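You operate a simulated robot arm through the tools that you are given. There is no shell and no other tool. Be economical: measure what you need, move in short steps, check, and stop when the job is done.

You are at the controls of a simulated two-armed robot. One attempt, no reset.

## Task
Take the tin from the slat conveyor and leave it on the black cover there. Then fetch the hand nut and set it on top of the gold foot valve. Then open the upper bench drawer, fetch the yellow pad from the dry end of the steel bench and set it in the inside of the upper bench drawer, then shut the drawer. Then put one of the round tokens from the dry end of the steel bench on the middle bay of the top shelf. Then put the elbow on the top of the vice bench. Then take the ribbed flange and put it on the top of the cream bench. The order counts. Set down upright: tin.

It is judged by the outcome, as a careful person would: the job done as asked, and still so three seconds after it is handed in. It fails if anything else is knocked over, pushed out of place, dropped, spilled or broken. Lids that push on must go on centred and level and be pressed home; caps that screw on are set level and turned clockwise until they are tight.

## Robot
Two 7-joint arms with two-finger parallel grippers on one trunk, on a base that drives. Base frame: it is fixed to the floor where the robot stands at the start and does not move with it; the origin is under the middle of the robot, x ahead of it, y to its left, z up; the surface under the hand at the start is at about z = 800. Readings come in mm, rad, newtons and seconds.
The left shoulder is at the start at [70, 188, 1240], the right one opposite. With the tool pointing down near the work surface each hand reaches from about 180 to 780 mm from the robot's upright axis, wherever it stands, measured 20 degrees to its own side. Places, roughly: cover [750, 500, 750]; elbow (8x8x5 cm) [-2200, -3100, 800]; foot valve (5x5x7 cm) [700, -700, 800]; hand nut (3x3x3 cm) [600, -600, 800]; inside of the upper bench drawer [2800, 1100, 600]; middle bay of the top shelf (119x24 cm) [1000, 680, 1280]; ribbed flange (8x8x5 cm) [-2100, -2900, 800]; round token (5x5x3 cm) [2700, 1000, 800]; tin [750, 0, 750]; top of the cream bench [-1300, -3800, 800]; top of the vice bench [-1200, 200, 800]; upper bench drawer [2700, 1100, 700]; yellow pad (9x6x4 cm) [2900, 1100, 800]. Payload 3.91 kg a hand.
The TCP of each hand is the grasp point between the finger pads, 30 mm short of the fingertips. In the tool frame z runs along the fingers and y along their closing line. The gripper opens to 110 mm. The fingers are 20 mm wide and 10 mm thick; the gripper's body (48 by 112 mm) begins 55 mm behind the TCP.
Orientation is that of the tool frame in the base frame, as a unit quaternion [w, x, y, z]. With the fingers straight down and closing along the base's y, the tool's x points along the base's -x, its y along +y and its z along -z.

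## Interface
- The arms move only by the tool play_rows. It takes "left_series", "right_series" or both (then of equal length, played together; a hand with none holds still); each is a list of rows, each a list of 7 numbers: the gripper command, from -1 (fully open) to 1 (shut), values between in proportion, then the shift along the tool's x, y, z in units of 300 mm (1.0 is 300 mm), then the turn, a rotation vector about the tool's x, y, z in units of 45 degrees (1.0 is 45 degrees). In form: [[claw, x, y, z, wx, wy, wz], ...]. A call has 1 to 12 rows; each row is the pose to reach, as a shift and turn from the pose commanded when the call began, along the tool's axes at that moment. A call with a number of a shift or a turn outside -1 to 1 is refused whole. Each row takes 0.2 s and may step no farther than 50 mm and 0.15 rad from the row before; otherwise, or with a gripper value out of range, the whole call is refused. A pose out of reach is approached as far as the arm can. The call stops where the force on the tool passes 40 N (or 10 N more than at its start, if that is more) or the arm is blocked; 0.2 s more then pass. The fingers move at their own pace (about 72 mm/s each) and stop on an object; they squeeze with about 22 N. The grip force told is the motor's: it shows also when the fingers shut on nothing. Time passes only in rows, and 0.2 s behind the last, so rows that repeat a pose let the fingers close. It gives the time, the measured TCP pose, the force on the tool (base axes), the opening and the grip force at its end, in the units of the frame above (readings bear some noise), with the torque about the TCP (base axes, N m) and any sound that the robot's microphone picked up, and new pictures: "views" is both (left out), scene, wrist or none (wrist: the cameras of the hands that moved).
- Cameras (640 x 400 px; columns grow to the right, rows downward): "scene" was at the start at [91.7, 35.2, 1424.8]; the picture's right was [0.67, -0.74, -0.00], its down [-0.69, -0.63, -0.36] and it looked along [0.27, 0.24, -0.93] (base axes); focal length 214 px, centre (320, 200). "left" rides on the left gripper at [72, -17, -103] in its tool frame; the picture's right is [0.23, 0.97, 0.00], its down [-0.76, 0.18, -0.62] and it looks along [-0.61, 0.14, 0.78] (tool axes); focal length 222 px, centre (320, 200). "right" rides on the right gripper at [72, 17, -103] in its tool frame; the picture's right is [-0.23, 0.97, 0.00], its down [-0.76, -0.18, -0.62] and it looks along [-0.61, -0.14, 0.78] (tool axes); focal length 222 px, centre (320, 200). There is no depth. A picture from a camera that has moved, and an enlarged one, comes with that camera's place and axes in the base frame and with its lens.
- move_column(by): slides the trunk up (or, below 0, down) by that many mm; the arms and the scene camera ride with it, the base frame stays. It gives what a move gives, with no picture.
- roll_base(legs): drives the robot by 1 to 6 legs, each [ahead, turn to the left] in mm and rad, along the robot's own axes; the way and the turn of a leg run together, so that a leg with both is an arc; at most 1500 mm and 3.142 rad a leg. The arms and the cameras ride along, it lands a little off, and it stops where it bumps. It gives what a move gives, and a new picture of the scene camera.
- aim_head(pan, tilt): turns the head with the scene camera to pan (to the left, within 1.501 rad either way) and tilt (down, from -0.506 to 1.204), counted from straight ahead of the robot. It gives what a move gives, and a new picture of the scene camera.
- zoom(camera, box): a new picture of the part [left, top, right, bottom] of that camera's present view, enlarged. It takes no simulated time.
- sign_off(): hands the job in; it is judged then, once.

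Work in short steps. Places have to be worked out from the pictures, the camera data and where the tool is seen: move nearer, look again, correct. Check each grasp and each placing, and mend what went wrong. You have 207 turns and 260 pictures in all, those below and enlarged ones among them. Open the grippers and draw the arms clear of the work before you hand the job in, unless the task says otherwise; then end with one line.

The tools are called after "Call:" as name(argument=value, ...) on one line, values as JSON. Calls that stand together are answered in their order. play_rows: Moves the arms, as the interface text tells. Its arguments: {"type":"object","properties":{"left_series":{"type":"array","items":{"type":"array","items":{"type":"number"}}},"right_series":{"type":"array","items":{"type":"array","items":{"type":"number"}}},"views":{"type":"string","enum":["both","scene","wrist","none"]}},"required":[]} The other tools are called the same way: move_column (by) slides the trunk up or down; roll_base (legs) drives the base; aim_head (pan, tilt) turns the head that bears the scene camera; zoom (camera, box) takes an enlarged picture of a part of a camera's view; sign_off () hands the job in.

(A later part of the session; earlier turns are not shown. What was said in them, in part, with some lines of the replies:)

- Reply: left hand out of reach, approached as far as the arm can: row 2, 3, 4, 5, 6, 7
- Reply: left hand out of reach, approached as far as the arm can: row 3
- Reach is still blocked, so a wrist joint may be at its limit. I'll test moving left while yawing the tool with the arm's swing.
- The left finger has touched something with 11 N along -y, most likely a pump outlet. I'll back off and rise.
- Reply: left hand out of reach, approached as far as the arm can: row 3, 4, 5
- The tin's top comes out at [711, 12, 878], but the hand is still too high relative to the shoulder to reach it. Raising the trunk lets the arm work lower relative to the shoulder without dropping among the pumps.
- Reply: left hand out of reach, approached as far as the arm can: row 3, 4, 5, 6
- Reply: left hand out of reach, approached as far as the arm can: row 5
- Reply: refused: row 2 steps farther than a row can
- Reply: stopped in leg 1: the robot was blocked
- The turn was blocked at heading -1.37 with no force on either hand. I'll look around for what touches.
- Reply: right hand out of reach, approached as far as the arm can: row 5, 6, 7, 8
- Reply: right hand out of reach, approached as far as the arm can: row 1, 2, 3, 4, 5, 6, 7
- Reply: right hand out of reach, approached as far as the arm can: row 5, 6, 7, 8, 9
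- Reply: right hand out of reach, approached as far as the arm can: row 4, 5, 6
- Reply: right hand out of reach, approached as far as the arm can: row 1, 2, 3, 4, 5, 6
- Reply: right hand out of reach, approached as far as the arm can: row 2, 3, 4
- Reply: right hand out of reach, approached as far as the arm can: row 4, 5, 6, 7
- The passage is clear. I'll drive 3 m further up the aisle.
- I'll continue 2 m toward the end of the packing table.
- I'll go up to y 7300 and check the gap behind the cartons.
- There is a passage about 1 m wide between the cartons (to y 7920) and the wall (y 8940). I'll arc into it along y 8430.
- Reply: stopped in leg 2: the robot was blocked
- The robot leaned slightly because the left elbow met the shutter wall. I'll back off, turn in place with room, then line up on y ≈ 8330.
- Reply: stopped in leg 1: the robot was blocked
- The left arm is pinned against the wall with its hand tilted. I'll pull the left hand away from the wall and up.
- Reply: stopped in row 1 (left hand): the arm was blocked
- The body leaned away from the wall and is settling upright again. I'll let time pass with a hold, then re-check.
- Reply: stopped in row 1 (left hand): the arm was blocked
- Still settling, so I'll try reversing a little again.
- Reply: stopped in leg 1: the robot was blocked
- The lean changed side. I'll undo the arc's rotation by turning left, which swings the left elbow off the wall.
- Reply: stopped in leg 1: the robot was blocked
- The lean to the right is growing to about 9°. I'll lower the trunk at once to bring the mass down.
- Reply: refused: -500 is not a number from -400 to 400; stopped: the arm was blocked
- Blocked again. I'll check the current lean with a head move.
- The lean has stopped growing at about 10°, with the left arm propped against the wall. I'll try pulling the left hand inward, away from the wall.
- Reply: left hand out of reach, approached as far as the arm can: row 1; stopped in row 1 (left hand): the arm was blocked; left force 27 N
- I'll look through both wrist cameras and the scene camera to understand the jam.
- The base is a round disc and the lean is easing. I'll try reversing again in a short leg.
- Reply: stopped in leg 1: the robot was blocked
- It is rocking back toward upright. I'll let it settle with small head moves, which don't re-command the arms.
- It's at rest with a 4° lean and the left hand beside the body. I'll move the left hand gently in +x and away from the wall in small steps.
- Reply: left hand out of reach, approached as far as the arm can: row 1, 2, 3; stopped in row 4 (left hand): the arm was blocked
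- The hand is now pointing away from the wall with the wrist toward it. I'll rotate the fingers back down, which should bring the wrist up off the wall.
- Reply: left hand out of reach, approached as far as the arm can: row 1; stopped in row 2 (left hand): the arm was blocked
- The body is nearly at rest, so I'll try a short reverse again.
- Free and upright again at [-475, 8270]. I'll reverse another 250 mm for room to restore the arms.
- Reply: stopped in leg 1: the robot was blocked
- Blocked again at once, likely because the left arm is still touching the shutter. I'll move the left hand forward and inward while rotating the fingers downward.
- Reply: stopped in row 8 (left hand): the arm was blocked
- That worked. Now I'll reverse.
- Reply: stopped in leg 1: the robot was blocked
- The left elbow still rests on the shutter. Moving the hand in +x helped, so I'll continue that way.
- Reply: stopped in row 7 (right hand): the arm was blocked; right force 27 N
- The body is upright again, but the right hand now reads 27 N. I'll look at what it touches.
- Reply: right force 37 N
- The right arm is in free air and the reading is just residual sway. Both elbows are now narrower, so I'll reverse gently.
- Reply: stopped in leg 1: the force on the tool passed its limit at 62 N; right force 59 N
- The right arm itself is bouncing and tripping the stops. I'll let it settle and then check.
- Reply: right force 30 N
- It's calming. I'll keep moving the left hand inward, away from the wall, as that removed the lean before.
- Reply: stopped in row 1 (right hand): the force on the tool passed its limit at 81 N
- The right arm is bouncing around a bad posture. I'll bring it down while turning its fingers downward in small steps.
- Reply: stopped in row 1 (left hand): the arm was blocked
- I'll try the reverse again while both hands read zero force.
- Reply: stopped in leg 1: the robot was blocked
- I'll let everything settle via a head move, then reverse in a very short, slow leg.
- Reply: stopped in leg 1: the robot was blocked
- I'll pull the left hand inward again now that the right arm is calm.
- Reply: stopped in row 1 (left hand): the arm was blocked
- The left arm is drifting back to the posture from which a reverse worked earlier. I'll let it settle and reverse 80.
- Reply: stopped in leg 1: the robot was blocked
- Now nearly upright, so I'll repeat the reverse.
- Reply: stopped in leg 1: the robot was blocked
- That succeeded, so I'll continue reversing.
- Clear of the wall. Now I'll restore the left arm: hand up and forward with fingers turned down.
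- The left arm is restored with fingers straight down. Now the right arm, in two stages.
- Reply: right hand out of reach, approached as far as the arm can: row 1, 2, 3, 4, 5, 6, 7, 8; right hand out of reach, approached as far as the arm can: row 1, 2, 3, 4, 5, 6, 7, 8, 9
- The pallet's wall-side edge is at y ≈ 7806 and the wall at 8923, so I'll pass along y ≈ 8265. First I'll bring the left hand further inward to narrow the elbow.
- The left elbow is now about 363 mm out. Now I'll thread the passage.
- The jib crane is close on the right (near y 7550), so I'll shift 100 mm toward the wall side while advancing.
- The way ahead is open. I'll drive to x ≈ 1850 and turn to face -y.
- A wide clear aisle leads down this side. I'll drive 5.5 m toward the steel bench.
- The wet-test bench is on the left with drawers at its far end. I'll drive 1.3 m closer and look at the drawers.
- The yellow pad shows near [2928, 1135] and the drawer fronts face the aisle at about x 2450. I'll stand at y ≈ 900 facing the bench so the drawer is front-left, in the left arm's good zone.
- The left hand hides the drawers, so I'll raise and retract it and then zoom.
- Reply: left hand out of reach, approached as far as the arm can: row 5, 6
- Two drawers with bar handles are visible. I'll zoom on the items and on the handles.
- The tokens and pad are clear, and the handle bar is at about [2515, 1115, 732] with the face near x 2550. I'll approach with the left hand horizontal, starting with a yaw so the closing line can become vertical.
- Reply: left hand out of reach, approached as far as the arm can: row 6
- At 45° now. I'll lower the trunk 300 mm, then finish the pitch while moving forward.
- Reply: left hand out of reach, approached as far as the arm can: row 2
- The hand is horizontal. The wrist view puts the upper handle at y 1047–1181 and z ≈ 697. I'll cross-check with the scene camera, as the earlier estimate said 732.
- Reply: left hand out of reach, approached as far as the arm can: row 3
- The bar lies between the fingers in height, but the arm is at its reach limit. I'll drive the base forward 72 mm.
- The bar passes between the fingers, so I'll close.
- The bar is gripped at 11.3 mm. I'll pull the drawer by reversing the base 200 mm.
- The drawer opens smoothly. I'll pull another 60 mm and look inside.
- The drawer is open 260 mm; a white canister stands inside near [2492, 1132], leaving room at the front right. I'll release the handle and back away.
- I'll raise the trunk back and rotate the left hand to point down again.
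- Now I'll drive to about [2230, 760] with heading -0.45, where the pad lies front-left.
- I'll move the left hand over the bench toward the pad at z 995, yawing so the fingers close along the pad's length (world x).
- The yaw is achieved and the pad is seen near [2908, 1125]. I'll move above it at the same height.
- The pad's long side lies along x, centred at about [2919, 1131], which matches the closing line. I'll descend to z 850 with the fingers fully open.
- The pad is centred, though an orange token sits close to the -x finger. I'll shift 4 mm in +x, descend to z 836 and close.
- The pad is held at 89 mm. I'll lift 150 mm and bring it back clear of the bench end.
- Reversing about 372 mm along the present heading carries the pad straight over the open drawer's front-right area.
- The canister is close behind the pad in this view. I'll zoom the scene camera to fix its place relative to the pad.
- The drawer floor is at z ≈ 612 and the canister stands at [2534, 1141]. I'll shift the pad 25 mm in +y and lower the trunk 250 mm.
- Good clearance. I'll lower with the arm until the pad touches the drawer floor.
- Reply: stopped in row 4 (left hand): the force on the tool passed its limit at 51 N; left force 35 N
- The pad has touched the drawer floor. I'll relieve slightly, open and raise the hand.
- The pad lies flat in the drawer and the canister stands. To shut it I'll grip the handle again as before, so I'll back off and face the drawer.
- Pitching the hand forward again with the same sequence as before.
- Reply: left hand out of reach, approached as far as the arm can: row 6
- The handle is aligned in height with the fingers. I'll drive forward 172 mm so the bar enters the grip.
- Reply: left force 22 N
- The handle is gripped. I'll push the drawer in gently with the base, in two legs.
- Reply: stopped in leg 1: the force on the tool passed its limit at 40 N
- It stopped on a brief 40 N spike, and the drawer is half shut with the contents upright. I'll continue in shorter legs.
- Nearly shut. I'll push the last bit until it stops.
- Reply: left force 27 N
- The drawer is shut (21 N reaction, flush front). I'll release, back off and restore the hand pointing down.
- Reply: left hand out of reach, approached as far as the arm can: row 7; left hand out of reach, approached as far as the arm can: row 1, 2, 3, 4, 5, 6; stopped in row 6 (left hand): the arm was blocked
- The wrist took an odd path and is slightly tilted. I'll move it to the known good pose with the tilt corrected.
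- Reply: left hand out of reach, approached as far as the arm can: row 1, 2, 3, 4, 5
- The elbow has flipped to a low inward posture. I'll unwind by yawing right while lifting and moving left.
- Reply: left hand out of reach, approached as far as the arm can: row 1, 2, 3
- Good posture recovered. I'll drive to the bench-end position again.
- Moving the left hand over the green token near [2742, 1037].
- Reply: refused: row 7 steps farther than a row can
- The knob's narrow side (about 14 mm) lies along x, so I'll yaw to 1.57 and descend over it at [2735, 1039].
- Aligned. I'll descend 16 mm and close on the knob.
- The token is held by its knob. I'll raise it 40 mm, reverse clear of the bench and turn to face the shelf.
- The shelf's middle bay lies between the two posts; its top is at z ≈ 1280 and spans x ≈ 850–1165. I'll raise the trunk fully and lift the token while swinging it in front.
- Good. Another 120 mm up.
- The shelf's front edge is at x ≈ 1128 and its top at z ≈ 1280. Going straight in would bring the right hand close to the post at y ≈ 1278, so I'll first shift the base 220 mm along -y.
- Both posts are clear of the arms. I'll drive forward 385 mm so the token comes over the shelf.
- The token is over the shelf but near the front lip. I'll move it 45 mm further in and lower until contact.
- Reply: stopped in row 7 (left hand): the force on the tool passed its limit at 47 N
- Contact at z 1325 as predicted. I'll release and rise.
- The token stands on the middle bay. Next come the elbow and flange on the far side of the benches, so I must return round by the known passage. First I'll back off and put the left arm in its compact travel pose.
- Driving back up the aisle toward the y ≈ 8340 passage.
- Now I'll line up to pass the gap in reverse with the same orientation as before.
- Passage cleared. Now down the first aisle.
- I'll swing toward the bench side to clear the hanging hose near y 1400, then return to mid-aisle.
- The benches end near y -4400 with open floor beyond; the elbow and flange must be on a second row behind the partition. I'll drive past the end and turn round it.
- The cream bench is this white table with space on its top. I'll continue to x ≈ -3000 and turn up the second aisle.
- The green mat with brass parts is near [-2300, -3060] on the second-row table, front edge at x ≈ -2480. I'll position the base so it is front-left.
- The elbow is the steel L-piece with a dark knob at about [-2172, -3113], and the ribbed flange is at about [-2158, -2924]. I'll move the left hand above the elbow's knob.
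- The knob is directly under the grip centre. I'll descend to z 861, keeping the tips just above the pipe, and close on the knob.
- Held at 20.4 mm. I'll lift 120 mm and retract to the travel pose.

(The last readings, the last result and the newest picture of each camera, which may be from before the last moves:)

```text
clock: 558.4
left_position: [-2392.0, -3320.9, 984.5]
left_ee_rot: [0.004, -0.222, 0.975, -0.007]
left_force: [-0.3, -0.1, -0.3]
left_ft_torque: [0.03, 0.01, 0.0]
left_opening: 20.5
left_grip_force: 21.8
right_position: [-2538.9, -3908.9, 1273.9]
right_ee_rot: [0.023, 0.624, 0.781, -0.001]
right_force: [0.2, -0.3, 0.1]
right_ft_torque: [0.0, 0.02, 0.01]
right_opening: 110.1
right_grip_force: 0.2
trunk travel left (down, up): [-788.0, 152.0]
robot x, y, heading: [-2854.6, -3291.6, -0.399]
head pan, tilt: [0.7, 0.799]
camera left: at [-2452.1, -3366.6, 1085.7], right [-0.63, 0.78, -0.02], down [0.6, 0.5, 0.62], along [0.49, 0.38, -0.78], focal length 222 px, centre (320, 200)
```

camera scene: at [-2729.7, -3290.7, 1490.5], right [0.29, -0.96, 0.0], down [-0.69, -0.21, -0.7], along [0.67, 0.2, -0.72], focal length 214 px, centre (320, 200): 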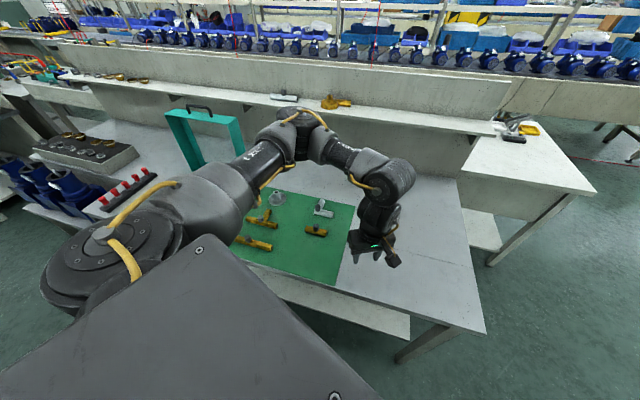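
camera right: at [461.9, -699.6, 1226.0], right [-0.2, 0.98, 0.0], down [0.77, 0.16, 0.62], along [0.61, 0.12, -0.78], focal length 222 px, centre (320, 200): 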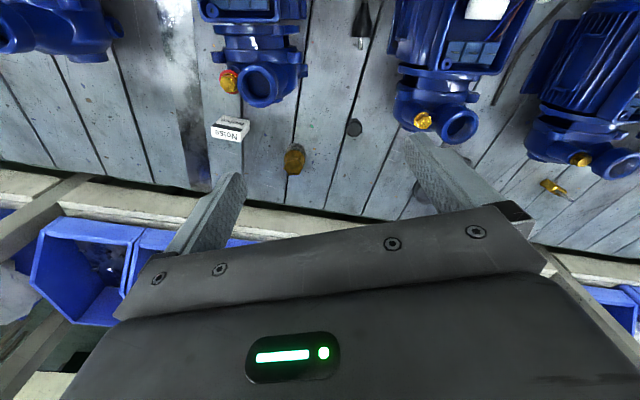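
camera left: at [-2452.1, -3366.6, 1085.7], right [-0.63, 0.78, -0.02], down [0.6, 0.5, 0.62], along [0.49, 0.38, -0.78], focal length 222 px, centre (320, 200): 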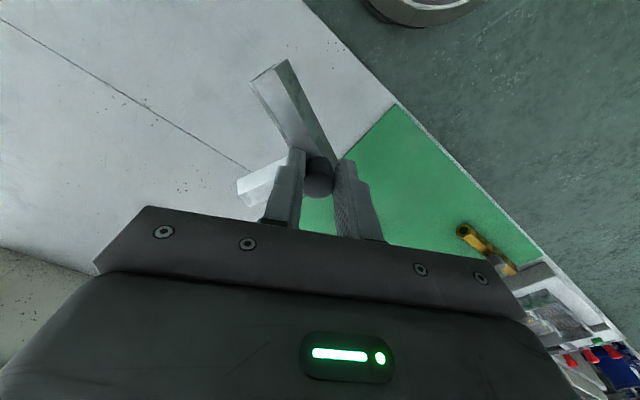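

Steady hold. Now I'll drive round the row end to the first aisle.

Call:
roll_base(legs=[[0, -1.17], [1500, 0], [430, 0], [0, 1.57], [1500, 0], [1080, 0]])

Call:
roll_base(legs=[[0, 1.583], [1500, 0], [1500, 0], [1500, 0], [1000, 0]])

Call:
aim_head(pan=1.1, tilt=0.5)

```text
clock: 586.9
left_position: [154.0, -5092.4, 983.4]
left_ee_rot: [0.005, -0.408, 0.913, -0.007]
left_force: [-0.3, -0.1, -1.5]
left_ft_torque: [0.01, 0.04, 0.0]
left_opening: 20.5
left_grip_force: 21.7
right_position: [241.3, -5690.6, 1275.5]
right_ee_rot: [0.022, 0.461, 0.887, 0.003]
right_force: [0.1, 0.0, -0.4]
right_ft_torque: [0.01, -0.05, -0.01]
right_opening: 110.0
right_grip_force: 0.1
trunk travel left (down, up): [-788.0, 152.0]
robot x, y, heading: [-279.2, -5242.0, -0.013]
head pan, tilt: [0.7, 0.799]
camera scene: at [-170.5, -5194.4, 1490.6], right [0.64, -0.77, 0.0], down [-0.55, -0.46, -0.7], along [0.54, 0.44, -0.72], focal length 214 px, centre (320, 200)
```

scene: 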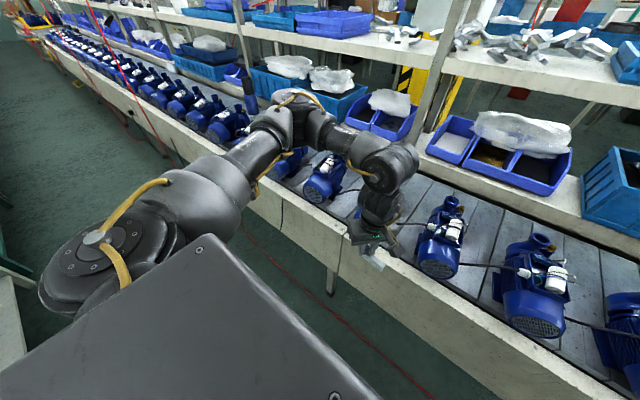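

```text
clock: 617.0
left_position: [-422.5, 690.5, 983.2]
left_ee_rot: [-0.008, 0.936, -0.352, 0.001]
left_force: [0.5, -0.8, -2.2]
left_ft_torque: [-0.02, 0.0, 0.01]
left_opening: 20.3
left_grip_force: 22.5
right_position: [174.5, 786.1, 1275.6]
right_ee_rot: [0.013, -0.307, 0.951, 0.018]
right_force: [0.2, -0.3, 0.0]
right_ft_torque: [0.0, 0.02, 0.0]
right_opening: 109.9
right_grip_force: 0.0
trunk travel left (down, up): [-788.0, 152.0]
robot x, y, heading: [-267.1, 255.6, 1.572]
head pan, tilt: [0.7, 0.799]
camera scene: at [-318.3, 365.3, 1490.6], right [0.76, 0.65, 0.0], down [0.46, -0.55, -0.7], along [-0.45, 0.53, -0.72], focal length 214 px, centre (320, 200)
```

scene: 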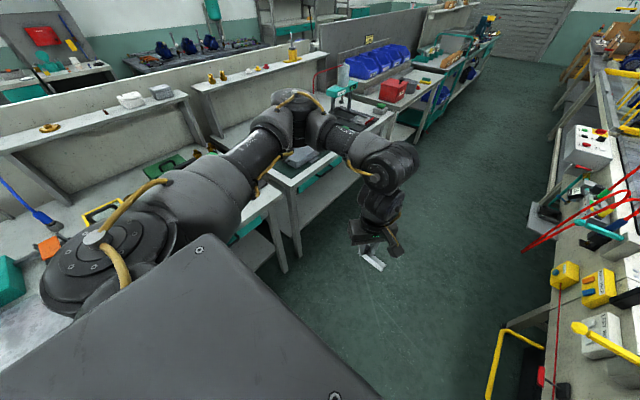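

```text
clock: 617.9
left_position: [-422.1, 690.9, 984.2]
left_ee_rot: [-0.008, 0.936, -0.351, 0.002]
left_force: [0.1, -0.7, -2.3]
left_ft_torque: [-0.04, -0.01, -0.01]
left_opening: 20.0
left_grip_force: 22.3
right_position: [175.4, 786.3, 1274.8]
right_ee_rot: [0.013, -0.307, 0.951, 0.017]
right_force: [-0.4, 0.9, -0.5]
right_ft_torque: [-0.01, -0.01, -0.01]
right_opening: 110.5
right_grip_force: 0.0
trunk travel left (down, up): [-788.0, 152.0]
robot x, y, heading: [-265.1, 258.5, 1.574]
head pan, tilt: [1.1, 0.499]
camera scene: at [-347.2, 345.6, 1516.4], right [0.45, 0.89, 0.0], down [0.43, -0.22, -0.88], along [-0.78, 0.4, -0.48], focal length 214 px, centre (320, 200)
```

scene: 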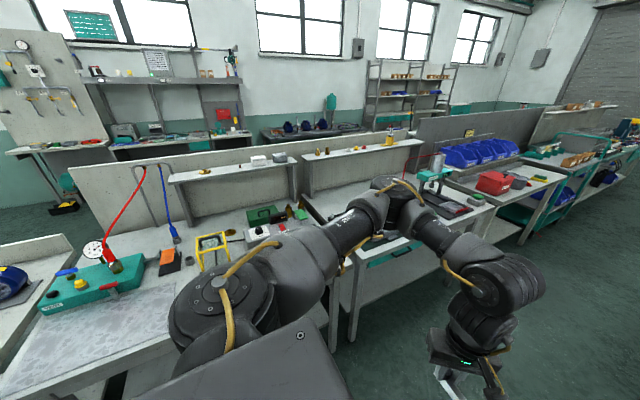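

The point [-1200, 200] falls on the nearest bench, beside the yellow frame. I'll zoom on it for a free spot.

Call:
aim_head(pan=1.4, tilt=0.65)

```text
clock: 618.7
left_position: [-423.3, 689.6, 983.2]
left_ee_rot: [-0.009, 0.936, -0.352, 0.002]
left_force: [1.0, 0.2, -1.3]
left_ft_torque: [-0.04, 0.01, -0.01]
left_opening: 20.5
left_grip_force: 22.0
right_position: [175.5, 785.9, 1274.5]
right_ee_rot: [0.014, -0.307, 0.952, 0.017]
right_force: [0.1, -0.1, -0.5]
right_ft_torque: [-0.01, -0.01, 0.01]
right_opening: 109.7
right_grip_force: 0.0
trunk travel left (down, up): [-788.0, 152.0]
robot x, y, heading: [-267.2, 259.2, 1.575]
head pan, tilt: [1.4, 0.649]
camera scene: at [-351.8, 318.9, 1503.1], right [0.17, 0.99, 0.0], down [0.6, -0.1, -0.8], along [-0.79, 0.13, -0.6], focal length 214 px, centre (320, 200)
```

scene: 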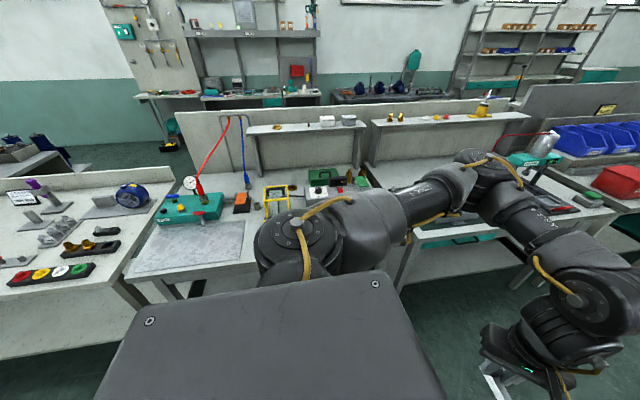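

The bench spans y ≈ -290 to 750, and its front area near [-985, 290] looked free in the early view. I'll move alongside, facing it.

Call:
roll_base(legs=[[260, 0], [0, 1.567], [100, 0]])

Call:
aim_head(pan=0.1, tilt=0.9)

```text
clock: 625.1
left_position: [-791.6, 361.8, 988.5]
left_ee_rot: [-0.008, 0.911, 0.413, -0.009]
left_force: [0.8, 0.0, -1.0]
left_ft_torque: [0.0, 0.03, -0.02]
left_opening: 20.4
left_grip_force: 22.2
right_position: [-894.8, 952.6, 1281.8]
right_ee_rot: [0.024, 0.897, -0.44, -0.039]
right_force: [-3.6, -3.8, 3.0]
right_ft_torque: [0.22, -0.24, 0.03]
right_opening: 110.0
right_grip_force: 0.0
trunk travel left (down, up): [-788.0, 152.0]
robot x, y, heading: [-364.5, 517.2, -3.136]
head pan, tilt: [1.4, 0.649]
camera scene: at [-418.6, 430.3, 1503.8], right [-0.99, 0.17, 0.01], down [0.09, 0.6, -0.8], along [-0.14, -0.79, -0.6], focal length 214 px, centre (320, 200)
```

scene: 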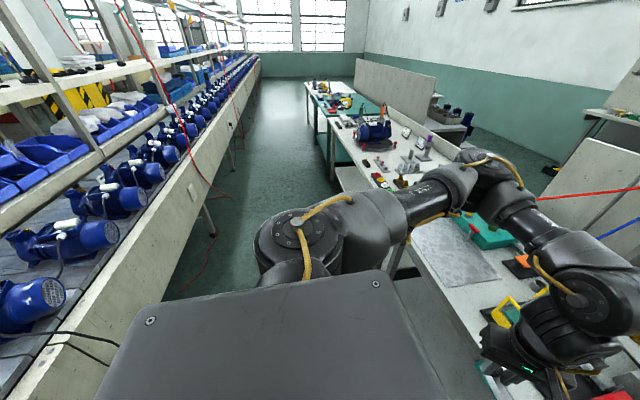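

```text
clock: 626.6
left_position: [-800.7, 361.5, 983.2]
left_ee_rot: [-0.006, 0.911, 0.413, -0.006]
left_force: [-0.2, 0.0, -1.8]
left_ft_torque: [0.03, -0.02, 0.03]
left_opening: 20.5
left_grip_force: 22.5
right_position: [-907.6, 953.0, 1277.0]
right_ee_rot: [0.024, 0.897, -0.44, -0.035]
right_force: [0.7, -0.7, 0.0]
right_ft_torque: [-0.03, -0.02, -0.01]
right_opening: 109.8
right_grip_force: 0.0
trunk travel left (down, up): [-788.0, 152.0]
robot x, y, heading: [-365.2, 516.4, -3.141]
head pan, tilt: [0.099, 0.901]
camera scene: at [-492.5, 507.6, 1482.5], right [-0.1, 0.99, 0.0], down [0.78, 0.08, -0.62], along [-0.62, -0.06, -0.78], focal length 214 px, centre (320, 200)
```

scene: 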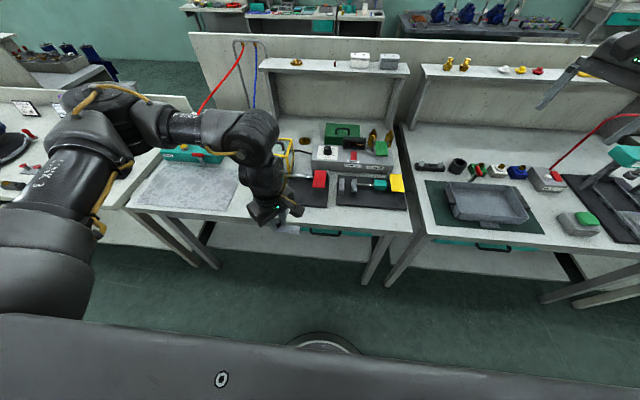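

I'll zoom on the bench to choose the spot.

Call:
zoom(camera="scene", box=[200, 120, 420, 260])

Call:
zoom(camera="left", box=[0, 0, 640, 400])

```text
2.86 times, centred on (310, 190) of scene
camera zoom: at [-492.5, 507.6, 1482.5], right [-0.1, 0.99, 0.0], down [0.78, 0.08, -0.62], along [-0.62, -0.06, -0.78], focal length 613 px, centre (349, 229)
```

zoom: 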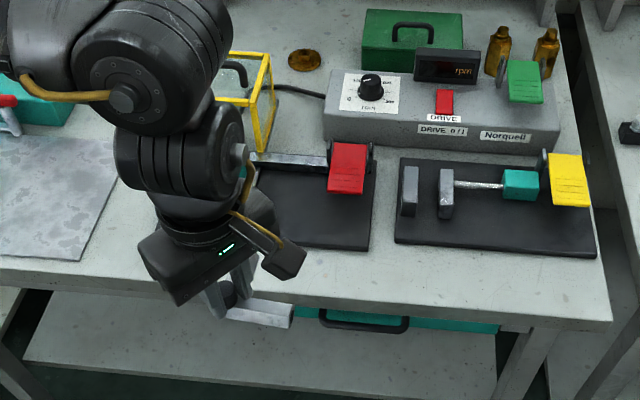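

```text
1.00 times, centred on (320, 200) of left (not enlarged: the box is as wide or as high as the picture)
camera zoom: at [-764.1, 425.3, 1085.7], right [0.88, -0.47, -0.02], down [-0.36, -0.7, 0.62], along [-0.31, -0.54, -0.78], focal length 222 px, centre (320, 200)
```

zoom: 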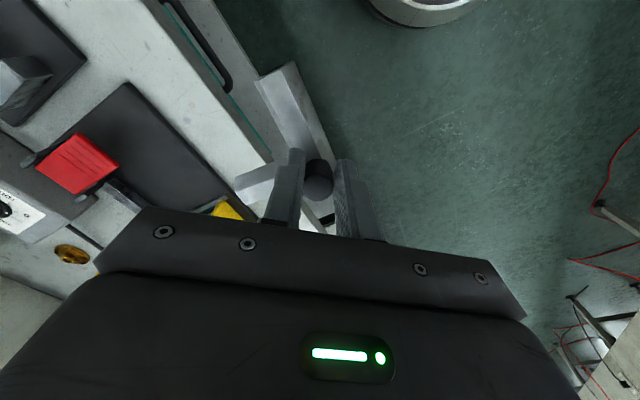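

The free strip between the steel plate (y < 100) and the yellow frame suits the L-piece, with the knob at about [-970, 150]. I'll move there at the present height.

Call:
play_rows(left_series=[[1, -0.15, 0.006, 0, 0, 0, 0], [1, -0.3, 0.012, 0, 0, 0, 0], [1, -0.45, 0.019, 0, 0, 0, 0], [1, -0.6, 0.025, 0, 0, 0, 0], [1, -0.75, 0.031, 0, 0, 0, 0], [1, -0.903, 0.038, 0, 0, 0, 0]], views="wrist")

```text
clock: 628.0
left_position: [-971.0, 151.8, 987.2]
left_ee_rot: [-0.007, 0.911, 0.412, -0.007]
left_force: [-0.7, -0.7, -1.3]
left_ft_torque: [-0.01, -0.06, 0.04]
left_opening: 20.3
left_grip_force: 21.8
right_position: [-905.8, 955.5, 1275.9]
right_ee_rot: [0.023, 0.897, -0.441, -0.034]
right_force: [-0.1, 1.6, -1.0]
right_ft_torque: [-0.06, 0.0, 0.04]
right_opening: 109.9
right_grip_force: 0.0
trunk travel left (down, up): [-788.0, 152.0]
robot x, y, heading: [-368.7, 520.5, -3.143]
head pan, tilt: [0.099, 0.901]
camera left: at [-934.1, 215.3, 1088.9], right [0.88, -0.47, -0.02], down [-0.36, -0.69, 0.62], along [-0.31, -0.54, -0.78], focal length 222 px, centre (320, 200)
```

left: 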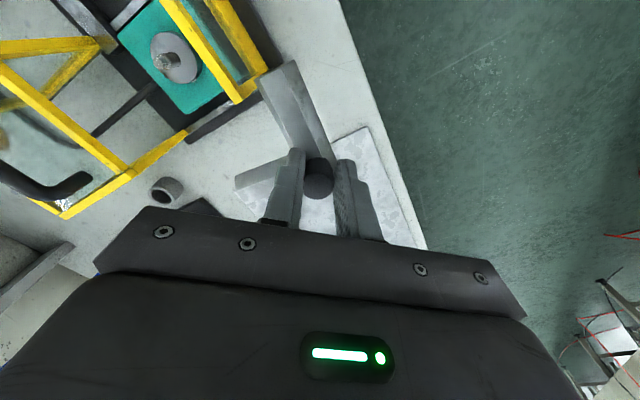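

A yellow frame corner sits close on the +y side, so I'll shift toward the front edge, knob at about [-945, 138], and descend partway to check clearance.

Call:
play_rows(left_series=[[1, 0.022, 0.096, 0, 0, 0, 0], [1, 0.022, 0.096, 0.12, 0, 0, 0], [1, 0.022, 0.096, 0.24, 0, 0, 0], [1, 0.022, 0.096, 0.31, 0, 0, 0]], views="wrist")

```text
clock: 629.0
left_position: [-945.0, 133.2, 891.1]
left_ee_rot: [-0.007, 0.911, 0.413, -0.006]
left_force: [-0.1, 0.3, -1.4]
left_ft_torque: [-0.01, -0.02, -0.03]
left_opening: 20.5
left_grip_force: 22.1
right_position: [-904.7, 951.3, 1277.2]
right_ee_rot: [0.022, 0.897, -0.44, -0.035]
right_force: [0.4, 0.0, 0.3]
right_ft_torque: [-0.01, 0.01, 0.04]
right_opening: 109.7
right_grip_force: 0.1
trunk travel left (down, up): [-788.0, 152.0]
robot x, y, heading: [-366.5, 515.5, -3.138]
head pan, tilt: [0.099, 0.901]
camera left: at [-908.6, 199.1, 992.8], right [0.88, -0.47, -0.02], down [-0.36, -0.7, 0.62], along [-0.31, -0.54, -0.78], focal length 222 px, centre (320, 200)
```

left: 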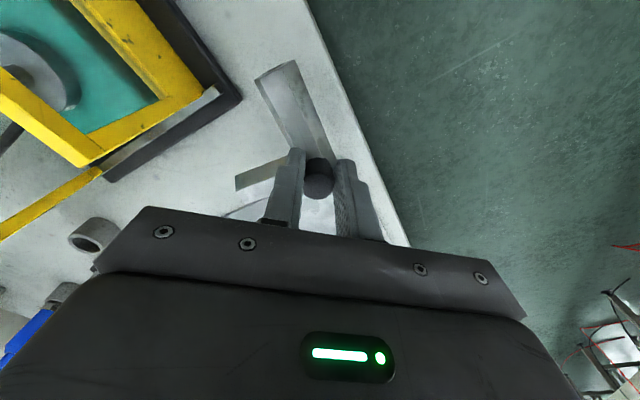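

Clear of the frame, mat and edge. I'll lower to contact.

Call:
play_rows(left_series=[[1, 0, 0, 0.05, 0, 0, 0], [1, 0, 0, 0.08, 0, 0, 0], [1, 0, 0, 0.095, 0, 0, 0], [1, 0, 0, 0.108, 0, 0, 0], [1, 0, 0, 0.12, 0, 0, 0]], views="none")

```text
clock: 630.2
left_position: [-946.6, 137.1, 858.6]
left_ee_rot: [-0.008, 0.911, 0.413, -0.007]
left_force: [-0.3, -2.1, 14.6]
left_ft_torque: [-0.09, -0.04, 0.0]
left_opening: 20.5
left_grip_force: 22.1
right_position: [-904.7, 954.0, 1277.9]
right_ee_rot: [0.022, 0.897, -0.44, -0.036]
right_force: [0.4, 0.1, -1.0]
right_ft_torque: [0.03, 0.0, 0.01]
right_opening: 110.0
right_grip_force: 0.1
trunk travel left (down, up): [-788.0, 152.0]
robot x, y, heading: [-370.0, 519.0, -3.14]
head pan, tilt: [0.099, 0.901]
```

Contact. I'll release, rise and retract to the travel pose.

Call:
play_rows(left_series=[[1, 0, 0, -0.008, 0, 0, 0], [0.6, 0, 0, -0.008, 0, 0, 0], [0.15, 0, 0, -0.008, 0, 0, 0], [0.15, 0, 0, -0.1, 0, 0, 0], [0.15, 0, 0, -0.26, 0, 0, 0], [0.15, 0, 0, -0.42, 0, 0, 0]], views="wrist")

Call:
play_rows(left_series=[[0.15, 0.147, -0.021, 0, 0, 0, 0], [0.15, 0.294, -0.042, 0, 0, 0, 0], [0.15, 0.441, -0.063, 0, 0, 0, 0], [0.15, 0.589, -0.085, 0, 0, 0, 0], [0.15, 0.736, -0.106, 0, 0, 0, 0], [0.15, 0.883, -0.127, 0, 0, 0, 0]], views="none")

```text
clock: 631.6
left_position: [-940.8, 135.8, 981.5]
left_ee_rot: [-0.007, 0.911, 0.412, -0.006]
left_force: [-0.4, 0.1, -0.8]
left_ft_torque: [0.02, 0.0, -0.01]
left_opening: 46.6
left_grip_force: 0.1
right_position: [-903.7, 953.6, 1278.0]
right_ee_rot: [0.023, 0.897, -0.44, -0.034]
right_force: [0.0, 0.8, 0.3]
right_ft_torque: [-0.05, 0.01, -0.02]
right_opening: 109.7
right_grip_force: 0.1
trunk travel left (down, up): [-788.0, 152.0]
robot x, y, heading: [-365.3, 517.4, -3.142]
head pan, tilt: [0.099, 0.901]
camera left: at [-905.2, 200.8, 1083.4], right [0.88, -0.47, -0.02], down [-0.36, -0.69, 0.62], along [-0.31, -0.54, -0.78], focal length 222 px, centre (320, 200)
```

left: 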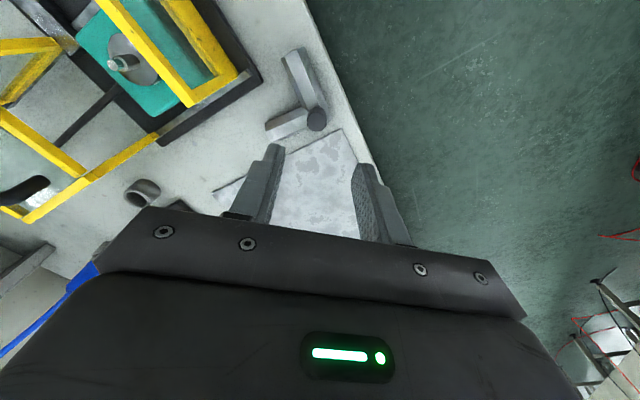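

```text
clock: 633.0
left_position: [-798.5, 362.1, 981.9]
left_ee_rot: [-0.007, 0.911, 0.413, -0.005]
left_force: [-0.2, -0.1, 0.2]
left_ft_torque: [0.0, -0.01, 0.02]
left_opening: 46.9
left_grip_force: 0.1
right_position: [-906.4, 954.3, 1275.3]
right_ee_rot: [0.023, 0.897, -0.44, -0.035]
right_force: [-0.9, -0.1, -0.2]
right_ft_torque: [0.0, 0.01, 0.01]
right_opening: 110.1
right_grip_force: 0.1
trunk travel left (down, up): [-788.0, 152.0]
robot x, y, heading: [-366.4, 520.7, -3.139]
head pan, tilt: [0.099, 0.901]
```

The elbow rests flat on the vice bench. Now back round to the second row for the ribbed flange.

Call:
roll_base(legs=[[-100, 0], [0, 1.566], [1500, 0], [1500, 0], [1500, 0], [1250, 0]])

Call:
roll_base(legs=[[0, -1.57], [1500, 0], [1090, 0], [0, -1.57], [1500, 0], [580, 0]])

```text
clock: 664.9
left_position: [-149.2, -5655.8, 982.4]
left_ee_rot: [-0.001, 0.351, 0.936, -0.009]
left_force: [-0.2, -0.2, 0.3]
left_ft_torque: [-0.02, 0.0, 0.02]
left_opening: 46.6
left_grip_force: 0.0
right_position: [-742.1, -5762.4, 1277.0]
right_ee_rot: [0.04, 0.945, 0.324, -0.009]
right_force: [1.1, 0.1, 0.6]
right_ft_torque: [0.0, -0.02, 0.01]
right_opening: 109.8
right_grip_force: 0.0
trunk travel left (down, up): [-788.0, 152.0]
robot x, y, heading: [-304.4, -5223.8, -1.571]
head pan, tilt: [0.099, 0.901]
camera scene: at [-299.5, -5349.8, 1482.6], right [-0.99, -0.1, 0.0], down [-0.08, 0.78, -0.62], along [0.06, -0.62, -0.78], focal length 214 px, centre (320, 200)
```

scene: 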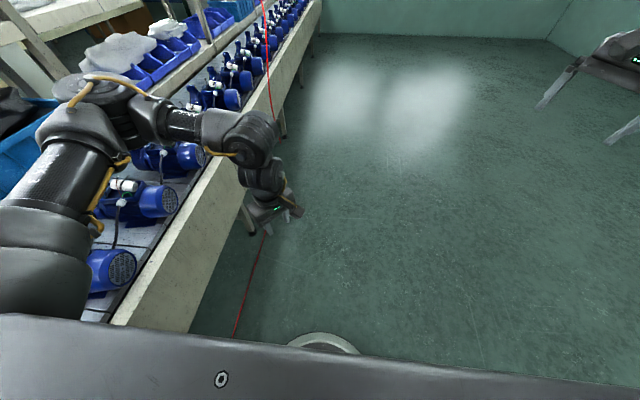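

```text
clock: 695.0
left_position: [-3120.5, -2729.1, 981.1]
left_ee_rot: [-0.008, 0.941, -0.339, 0.001]
left_force: [0.0, -0.1, -0.4]
left_ft_torque: [0.04, -0.02, -0.01]
left_opening: 46.6
left_grip_force: 0.1
right_position: [-2532.9, -2604.0, 1277.9]
right_ee_rot: [0.008, -0.337, 0.94, 0.042]
right_force: [0.0, -0.1, 0.4]
right_ft_torque: [0.0, 0.03, 0.02]
right_opening: 109.9
right_grip_force: 0.1
trunk travel left (down, up): [-788.0, 152.0]
robot x, y, heading: [-2951.4, -3154.9, 1.6]
head pan, tilt: [0.099, 0.901]
camera scene: at [-2961.9, -3034.2, 1482.7], right [0.99, 0.13, 0.0], down [0.1, -0.78, -0.62], along [-0.08, 0.62, -0.78], focal length 214 px, centre (320, 200)
```

scene: 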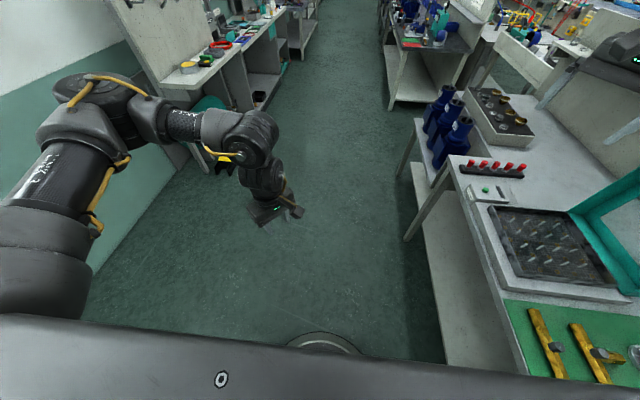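

Turning toward the table and stepping in.

Call:
roll_base(legs=[[0, -2.0], [110, 0]])

```text
clock: 701.0
left_position: [-2394.8, -3230.7, 984.1]
left_ee_rot: [0.005, -0.215, 0.977, -0.009]
left_force: [0.0, 0.1, -0.1]
left_ft_torque: [0.02, -0.04, -0.03]
left_opening: 46.8
left_grip_force: 0.1
right_position: [-2536.0, -3814.2, 1279.3]
right_ee_rot: [0.041, 0.616, 0.787, 0.016]
right_force: [-0.7, 0.4, 0.5]
right_ft_torque: [-0.04, -0.06, -0.01]
right_opening: 110.0
right_grip_force: 0.2
trunk travel left (down, up): [-788.0, 152.0]
robot x, y, heading: [-2853.0, -3201.0, -0.417]
head pan, tilt: [0.099, 0.901]
camera scene: at [-2738.1, -3244.2, 1483.3], right [-0.31, -0.95, 0.0], down [-0.74, 0.24, -0.62], along [0.59, -0.19, -0.78], focal length 214 px, centre (320, 200)
```

scene: 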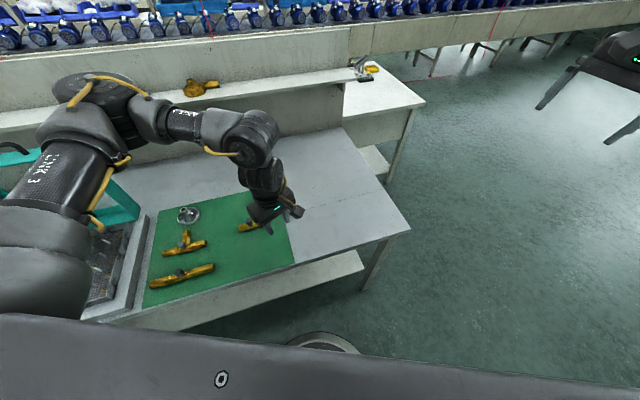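

The flange is at about [-2145, -2909]. I'll move the left hand near it for a closer look.

Call:
play_rows(left_series=[[0.15, -0.122, 0.06, 0, 0, 0, -0.08], [0.15, -0.245, 0.119, 0, 0, 0, -0.16], [0.15, -0.367, 0.179, 0, 0, 0, -0.25], [0.15, -0.49, 0.238, 0, 0, 0, -0.33], [0.15, -0.612, 0.298, 0, 0, 0, -0.41], [0.15, -0.735, 0.358, 0, 0, 0, -0.5], [0.15, -0.857, 0.417, 0, 0, 0, -0.58], [0.15, -0.98, 0.477, 0, 0, 0, -0.66]], views="wrist")

```text
clock: 702.8
left_position: [-2184.4, -2975.5, 980.8]
left_ee_rot: [0.001, -0.46, 0.888, -0.008]
left_force: [0.1, -0.7, -0.4]
left_ft_torque: [-0.03, 0.02, 0.0]
left_opening: 46.9
left_grip_force: 0.0
right_position: [-2530.9, -3817.0, 1276.6]
right_ee_rot: [0.038, 0.616, 0.787, 0.015]
right_force: [0.0, 0.1, 0.2]
right_ft_torque: [0.01, 0.02, -0.01]
right_opening: 110.1
right_grip_force: 0.0
trunk travel left (down, up): [-788.0, 152.0]
robot x, y, heading: [-2847.5, -3200.5, -0.413]
head pan, tilt: [0.099, 0.901]
camera left: at [-2212.5, -3042.9, 1083.0], right [-0.93, 0.38, -0.02], down [0.29, 0.73, 0.61], along [0.24, 0.56, -0.79], focal length 222 px, centre (320, 200)
```

left: 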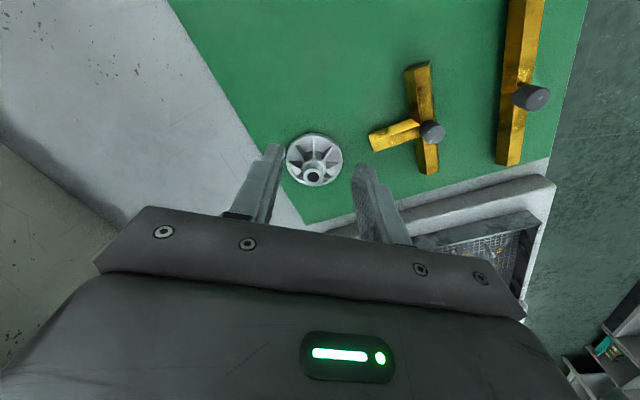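

Hub centre at [-2150, -2917]. I'll move over it, descend to z 866 and close on the hub.

Call:
play_rows(left_series=[[0.15, -0.112, 0.01, 0, 0, 0, 0], [0.15, -0.223, 0.019, 0, 0, 0, 0], [0.15, -0.223, 0.019, 0.13, 0, 0, 0], [0.15, -0.223, 0.019, 0.26, 0, 0, 0], [0.15, -0.223, 0.019, 0.34, 0, 0, 0]], views="wrist")

```text
clock: 704.0
left_position: [-2148.5, -2921.8, 878.1]
left_ee_rot: [0.002, -0.459, 0.889, -0.009]
left_force: [1.3, 0.2, 0.8]
left_ft_torque: [0.0, 0.02, -0.01]
left_opening: 46.6
left_grip_force: 0.0
right_position: [-2531.2, -3815.7, 1277.6]
right_ee_rot: [0.039, 0.616, 0.787, 0.014]
right_force: [-0.1, -0.4, 0.6]
right_ft_torque: [-0.02, 0.01, 0.0]
right_opening: 109.9
right_grip_force: 0.0
trunk travel left (down, up): [-788.0, 152.0]
robot x, y, heading: [-2849.6, -3203.3, -0.415]
head pan, tilt: [0.099, 0.901]
camera left: at [-2178.0, -2989.5, 979.7], right [-0.93, 0.38, -0.02], down [0.29, 0.73, 0.62], along [0.24, 0.57, -0.79], focal length 222 px, centre (320, 200)
```

left: 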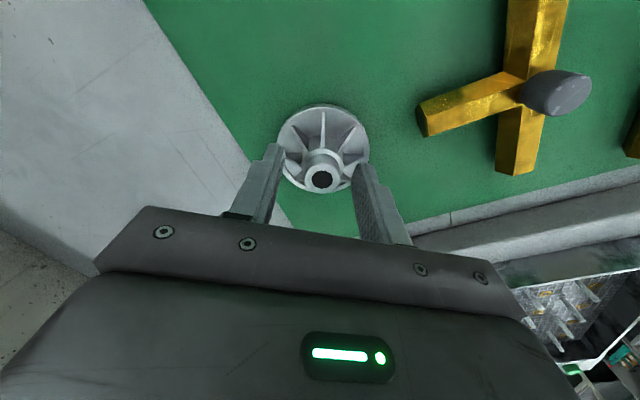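

The hub is about 10 mm ahead. I'll adjust, lower 12 mm and close, then lift.

Call:
play_rows(left_series=[[0.15, -0.03, 0.01, 0, 0, 0, 0], [0.15, -0.03, 0.01, 0.04, 0, 0, 0], [0.6, -0.03, 0.01, 0.04, 0, 0, 0], [1, -0.03, 0.01, 0.04, 0, 0, 0], [1, -0.03, 0.01, 0.04, 0, 0, 0], [1, -0.03, 0.01, 0.04, 0, 0, 0], [1, -0.03, 0.01, -0.1, 0, 0, 0], [1, -0.03, 0.01, -0.24, 0, 0, 0], [1, -0.03, 0.01, -0.36, 0, 0, 0]], views="wrist")

```text
clock: 706.0
left_position: [-2147.5, -2911.3, 986.7]
left_ee_rot: [0.0, -0.459, 0.888, -0.009]
left_force: [-0.4, 0.7, -2.0]
left_ft_torque: [-0.01, -0.01, -0.02]
left_opening: 24.2
left_grip_force: 21.8
right_position: [-2531.3, -3816.5, 1277.5]
right_ee_rot: [0.038, 0.616, 0.787, 0.014]
right_force: [0.4, 0.3, -0.1]
right_ft_torque: [0.02, -0.01, 0.04]
right_opening: 110.0
right_grip_force: 0.1
trunk travel left (down, up): [-788.0, 152.0]
robot x, y, heading: [-2850.5, -3202.7, -0.416]
head pan, tilt: [0.099, 0.901]
camera left: at [-2177.1, -2979.1, 1088.8], right [-0.93, 0.38, -0.01], down [0.29, 0.73, 0.62], along [0.24, 0.57, -0.79], focal length 222 px, centre (320, 200)
```

left: 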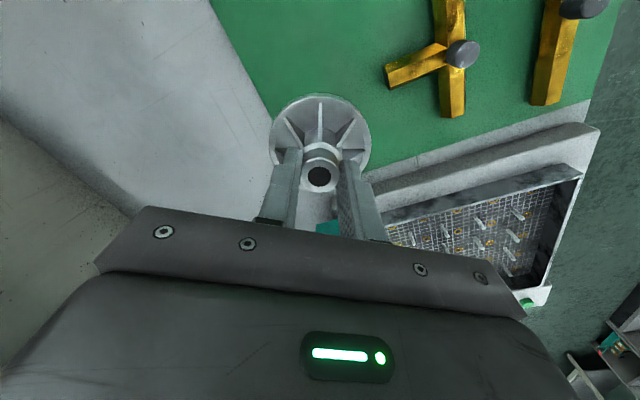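

The flange is held at 24 mm. I'll retract to the travel pose.

Call:
play_rows(left_series=[[1, 0.143, 0.004, 0, 0, 0, 0.08], [1, 0.286, 0.008, 0, 0, 0, 0.16], [1, 0.429, 0.011, 0, 0, 0, 0.24], [1, 0.571, 0.015, 0, 0, 0, 0.32], [1, 0.714, 0.019, 0, 0, 0, 0.4], [1, 0.857, 0.023, 0, 0, 0, 0.5], [1, 1.0, 0.027, 0, 0, 0, 0.6]], views="none")

```text
clock: 707.6
left_position: [-2326.6, -3152.8, 988.5]
left_ee_rot: [0.003, -0.239, 0.971, -0.007]
left_force: [-0.5, -0.9, -2.1]
left_ft_torque: [0.03, -0.01, 0.01]
left_opening: 23.9
left_grip_force: 21.8
right_position: [-2531.8, -3818.5, 1275.7]
right_ee_rot: [0.038, 0.616, 0.787, 0.014]
right_force: [-0.1, 0.2, 0.1]
right_ft_torque: [0.01, 0.0, 0.01]
right_opening: 110.1
right_grip_force: 0.0
trunk travel left (down, up): [-788.0, 152.0]
robot x, y, heading: [-2850.6, -3199.0, -0.416]
head pan, tilt: [0.099, 0.901]
```

Now to the cream bench: its near (south) strip around [-1200, -4220] looked free. I'll approach it from the south.

Call:
roll_base(legs=[[0, -1.155], [1500, 0], [60, 0], [0, 1.57], [1500, 0], [380, 0]])

Call:
roll_base(legs=[[0, 1.57]])

Call:
zoom(camera="left", box=[0, 0, 640, 400])

```text
clock: 731.4
left_position: [-493.0, -4456.4, 987.6]
left_ee_rot: [0.007, -0.445, 0.895, -0.008]
left_force: [0.0, -0.1, -1.5]
left_ft_torque: [0.0, -0.02, -0.02]
left_opening: 24.2
left_grip_force: 21.8
right_position: [-395.2, -5143.9, 1276.5]
right_ee_rot: [0.035, 0.43, 0.902, 0.023]
right_force: [-0.9, 0.1, 0.0]
right_ft_torque: [-0.01, 0.01, 0.01]
right_opening: 109.8
right_grip_force: 0.1
trunk travel left (down, up): [-788.0, 152.0]
robot x, y, heading: [-941.7, -4722.6, 0.026]
head pan, tilt: [0.099, 0.901]
camera scene: at [-818.9, -4714.3, 1482.7], right [0.12, -0.99, 0.0], down [-0.78, -0.1, -0.62], along [0.62, 0.08, -0.78], focal length 214 px, centre (320, 200)
```

scene: 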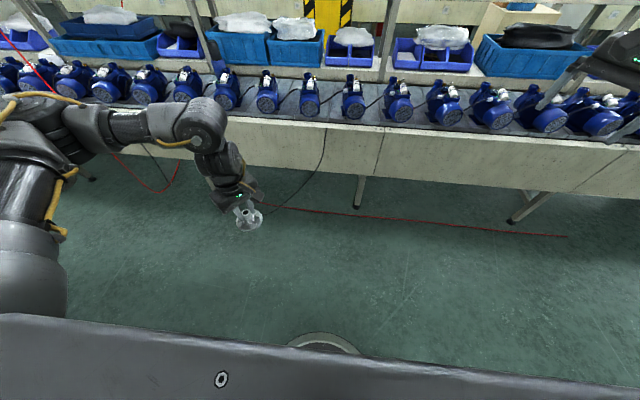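

```text
clock: 735.6
left_position: [-1212.9, -4273.7, 988.3]
left_ee_rot: [-0.009, 0.949, -0.316, 0.002]
left_force: [0.3, 0.3, -2.0]
left_ft_torque: [0.0, 0.04, 0.0]
left_opening: 24.3
left_grip_force: 21.5
right_position: [-524.6, -4169.3, 1278.2]
right_ee_rot: [0.009, -0.338, 0.94, 0.039]
right_force: [0.6, -0.4, 0.2]
right_ft_torque: [-0.02, 0.02, -0.03]
right_opening: 110.0
right_grip_force: 0.1
trunk travel left (down, up): [-788.0, 152.0]
robot x, y, heading: [-946.4, -4719.4, 1.604]
head pan, tilt: [0.099, 0.901]
camera scene: at [-954.5, -4599.8, 1482.6], right [0.99, 0.13, 0.0], down [0.1, -0.78, -0.62], along [-0.08, 0.62, -0.78], focal length 214 px, centre (320, 200)
```

scene: 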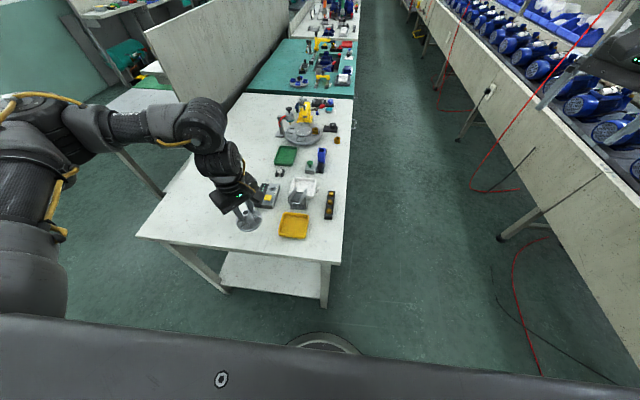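

```text
1.00 times, centred on (320, 200) of left (not enlarged: the box is as wide or as high as the picture)
camera zoom: at [-1146.3, -4304.8, 1089.5], right [-0.4, -0.92, -0.02], down [-0.72, 0.3, 0.62], along [-0.56, 0.26, -0.78], focal length 222 px, centre (320, 200)
```

zoom: 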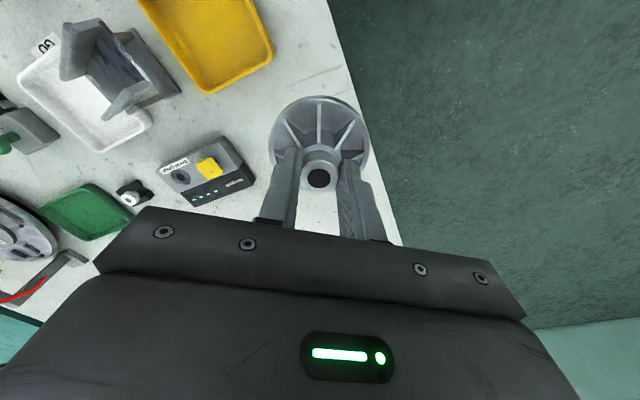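

The table's south edge is at y ≈ -4314, and the area around [-1330, -4220] is free. I'll move there and lower.

Call:
play_rows(left_series=[[1, -0.14, 0.03, 0, 0, 0, 0], [1, -0.28, 0.06, 0, 0, 0, 0], [1, -0.42, 0.09, 0, 0, 0, 0], [1, -0.42, 0.09, 0.12, 0, 0, 0], [1, -0.42, 0.09, 0.25, 0, 0, 0], [1, -0.42, 0.09, 0.33, 0, 0, 0]], views="wrist")

```text
clock: 737.0
left_position: [-1330.5, -4217.3, 889.1]
left_ee_rot: [-0.01, 0.949, -0.316, 0.001]
left_force: [0.7, 0.2, -2.0]
left_ft_torque: [0.03, -0.03, 0.0]
left_opening: 24.2
left_grip_force: 21.4
right_position: [-525.3, -4169.4, 1277.6]
right_ee_rot: [0.009, -0.338, 0.94, 0.04]
right_force: [-0.3, -0.2, -0.8]
right_ft_torque: [0.02, -0.01, -0.01]
right_opening: 109.7
right_grip_force: 0.1
trunk travel left (down, up): [-788.0, 152.0]
robot x, y, heading: [-942.1, -4722.6, 1.604]
head pan, tilt: [0.099, 0.901]
camera left: at [-1264.3, -4248.4, 990.3], right [-0.4, -0.92, -0.02], down [-0.72, 0.3, 0.62], along [-0.56, 0.26, -0.78], focal length 222 px, centre (320, 200)
```

left: 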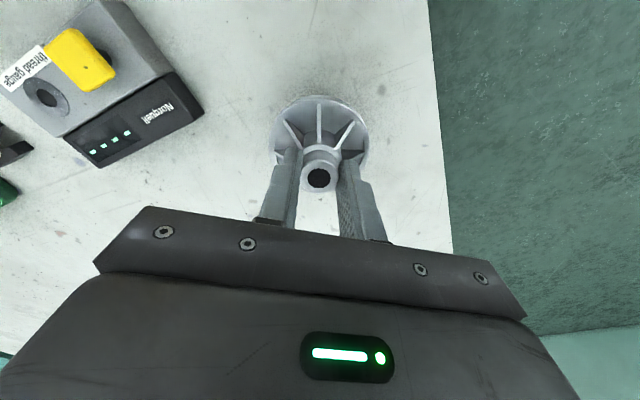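

The spot is clear. I'll lower to contact.

Call:
play_rows(left_series=[[1, 0, 0, 0.04, 0, 0, 0], [1, 0, 0, 0.06, 0, 0, 0], [1, 0, 0, 0.075, 0, 0, 0], [1, 0, 0, 0.087, 0, 0, 0], [1, 0, 0, 0.098, 0, 0, 0]], views="none")

```text
clock: 738.2
left_position: [-1329.5, -4217.4, 861.7]
left_ee_rot: [-0.011, 0.949, -0.315, 0.001]
left_force: [-3.1, 2.0, 14.3]
left_ft_torque: [-0.34, 0.01, -0.01]
left_opening: 24.4
left_grip_force: 21.5
right_position: [-523.8, -4170.9, 1278.5]
right_ee_rot: [0.009, -0.337, 0.941, 0.041]
right_force: [0.6, 0.4, -0.3]
right_ft_torque: [0.0, -0.02, -0.01]
right_opening: 109.9
right_grip_force: 0.0
trunk travel left (down, up): [-788.0, 152.0]
robot x, y, heading: [-941.8, -4725.0, 1.603]
head pan, tilt: [0.099, 0.901]
```

Contact at 14 N. I'll release, rise and check.

Call:
play_rows(left_series=[[1, 0, 0, -0.006, 0, 0, 0], [0.5, 0, 0, -0.006, 0, 0, 0], [0.1, 0, 0, -0.006, 0, 0, 0], [0.1, 0, 0, -0.03, 0, 0, 0], [0.1, 0, 0, -0.15, 0, 0, 0], [0.1, 0, 0, -0.3, 0, 0, 0], [0.1, 0, 0, -0.42, 0, 0, 0]], views="wrist")

```text
clock: 739.8
left_position: [-1330.7, -4218.2, 985.0]
left_ee_rot: [-0.009, 0.949, -0.315, 0.001]
left_force: [-0.6, -0.5, 0.6]
left_ft_torque: [0.03, 0.0, -0.04]
left_opening: 49.3
left_grip_force: 0.0
right_position: [-524.6, -4170.7, 1277.8]
right_ee_rot: [0.009, -0.337, 0.94, 0.04]
right_force: [-0.8, 0.4, 0.0]
right_ft_torque: [-0.01, 0.0, 0.01]
right_opening: 110.1
right_grip_force: 0.1
trunk travel left (down, up): [-788.0, 152.0]
robot x, y, heading: [-943.5, -4723.0, 1.606]
head pan, tilt: [0.099, 0.901]
camera left: at [-1263.3, -4250.7, 1087.7], right [-0.4, -0.92, -0.02], down [-0.72, 0.3, 0.62], along [-0.56, 0.26, -0.78], focal length 222 px, centre (320, 200)
```

left: 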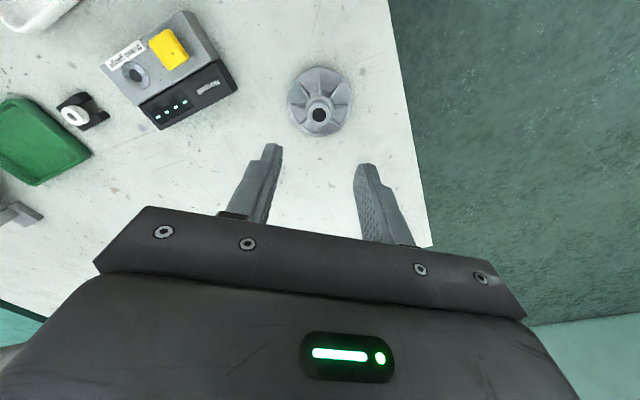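

The flange stands flat on the cream bench. I'll back the robot away so the arms are clear, with the gripper fully open.

Call:
roll_base(legs=[[-500, 0]])

Call:
play_rows(left_series=[[-0.5, 0, 0, 0, 0, 0, 0], [-1, 0, 0, 0, 0, 0, 0], [-1, 0, 0, 0, 0, 0, 0]], views="none")

```text
clock: 742.8
left_position: [-1315.3, -4722.6, 984.3]
left_ee_rot: [-0.009, 0.95, -0.313, 0.002]
left_force: [-0.1, 0.6, -0.3]
left_ft_torque: [-0.03, -0.02, 0.02]
left_opening: 49.6
left_grip_force: 0.0
right_position: [-509.4, -4669.7, 1276.6]
right_ee_rot: [0.008, -0.339, 0.94, 0.04]
right_force: [0.2, 0.2, -0.4]
right_ft_torque: [0.0, 0.02, -0.03]
right_opening: 110.0
right_grip_force: 0.0
trunk travel left (down, up): [-788.0, 152.0]
robot x, y, heading: [-926.8, -5228.9, 1.604]
head pan, tilt: [0.099, 0.901]
camera scene: at [-938.0, -5101.3, 1482.5], right [0.99, 0.13, 0.0], down [0.11, -0.78, -0.62], along [-0.08, 0.61, -0.78], focal length 214 px, centre (320, 200)
```

scene: 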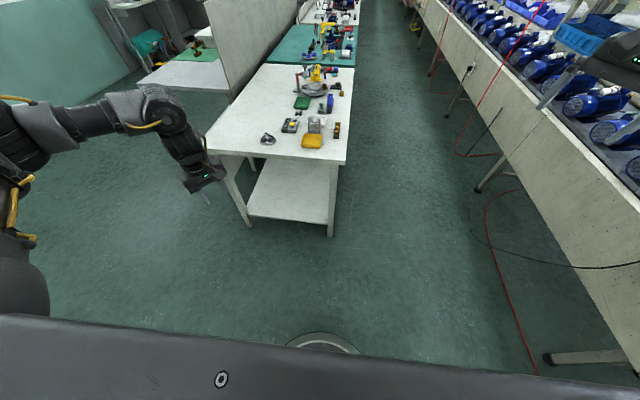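

```text
clock: 743.6
left_position: [-1316.0, -4722.7, 985.0]
left_ee_rot: [-0.009, 0.949, -0.314, 0.001]
left_force: [-0.2, -0.7, 0.6]
left_ft_torque: [-0.01, -0.02, -0.03]
left_opening: 110.0
left_grip_force: 0.0
right_position: [-509.0, -4672.0, 1277.4]
right_ee_rot: [0.009, -0.338, 0.94, 0.04]
right_force: [-0.9, -0.1, -0.6]
right_ft_torque: [-0.05, 0.01, 0.0]
right_opening: 109.8
right_grip_force: 0.0
trunk travel left (down, up): [-788.0, 152.0]
robot x, y, heading: [-926.7, -5226.1, 1.605]
head pan, tilt: [0.099, 0.901]
```

All six placements are done in order, the grippers are open and the arms are clear. I'm handing the job in.

Call:
sign_off()

```text
The job is handed in.
```

I did all six steps in order and handed the job in: tin upright on the cover, nut on the gold foot valve, pad in the shut upper drawer, a green round token on the shelf's middle bay, elbow on the vice bench, and flange on the cream bench. Along the way the left fingers brushed a pump outlet with about 11 N, and the left arm leaned on the shutter and wall at the far end of the aisle. I saw nothing displaced either time.
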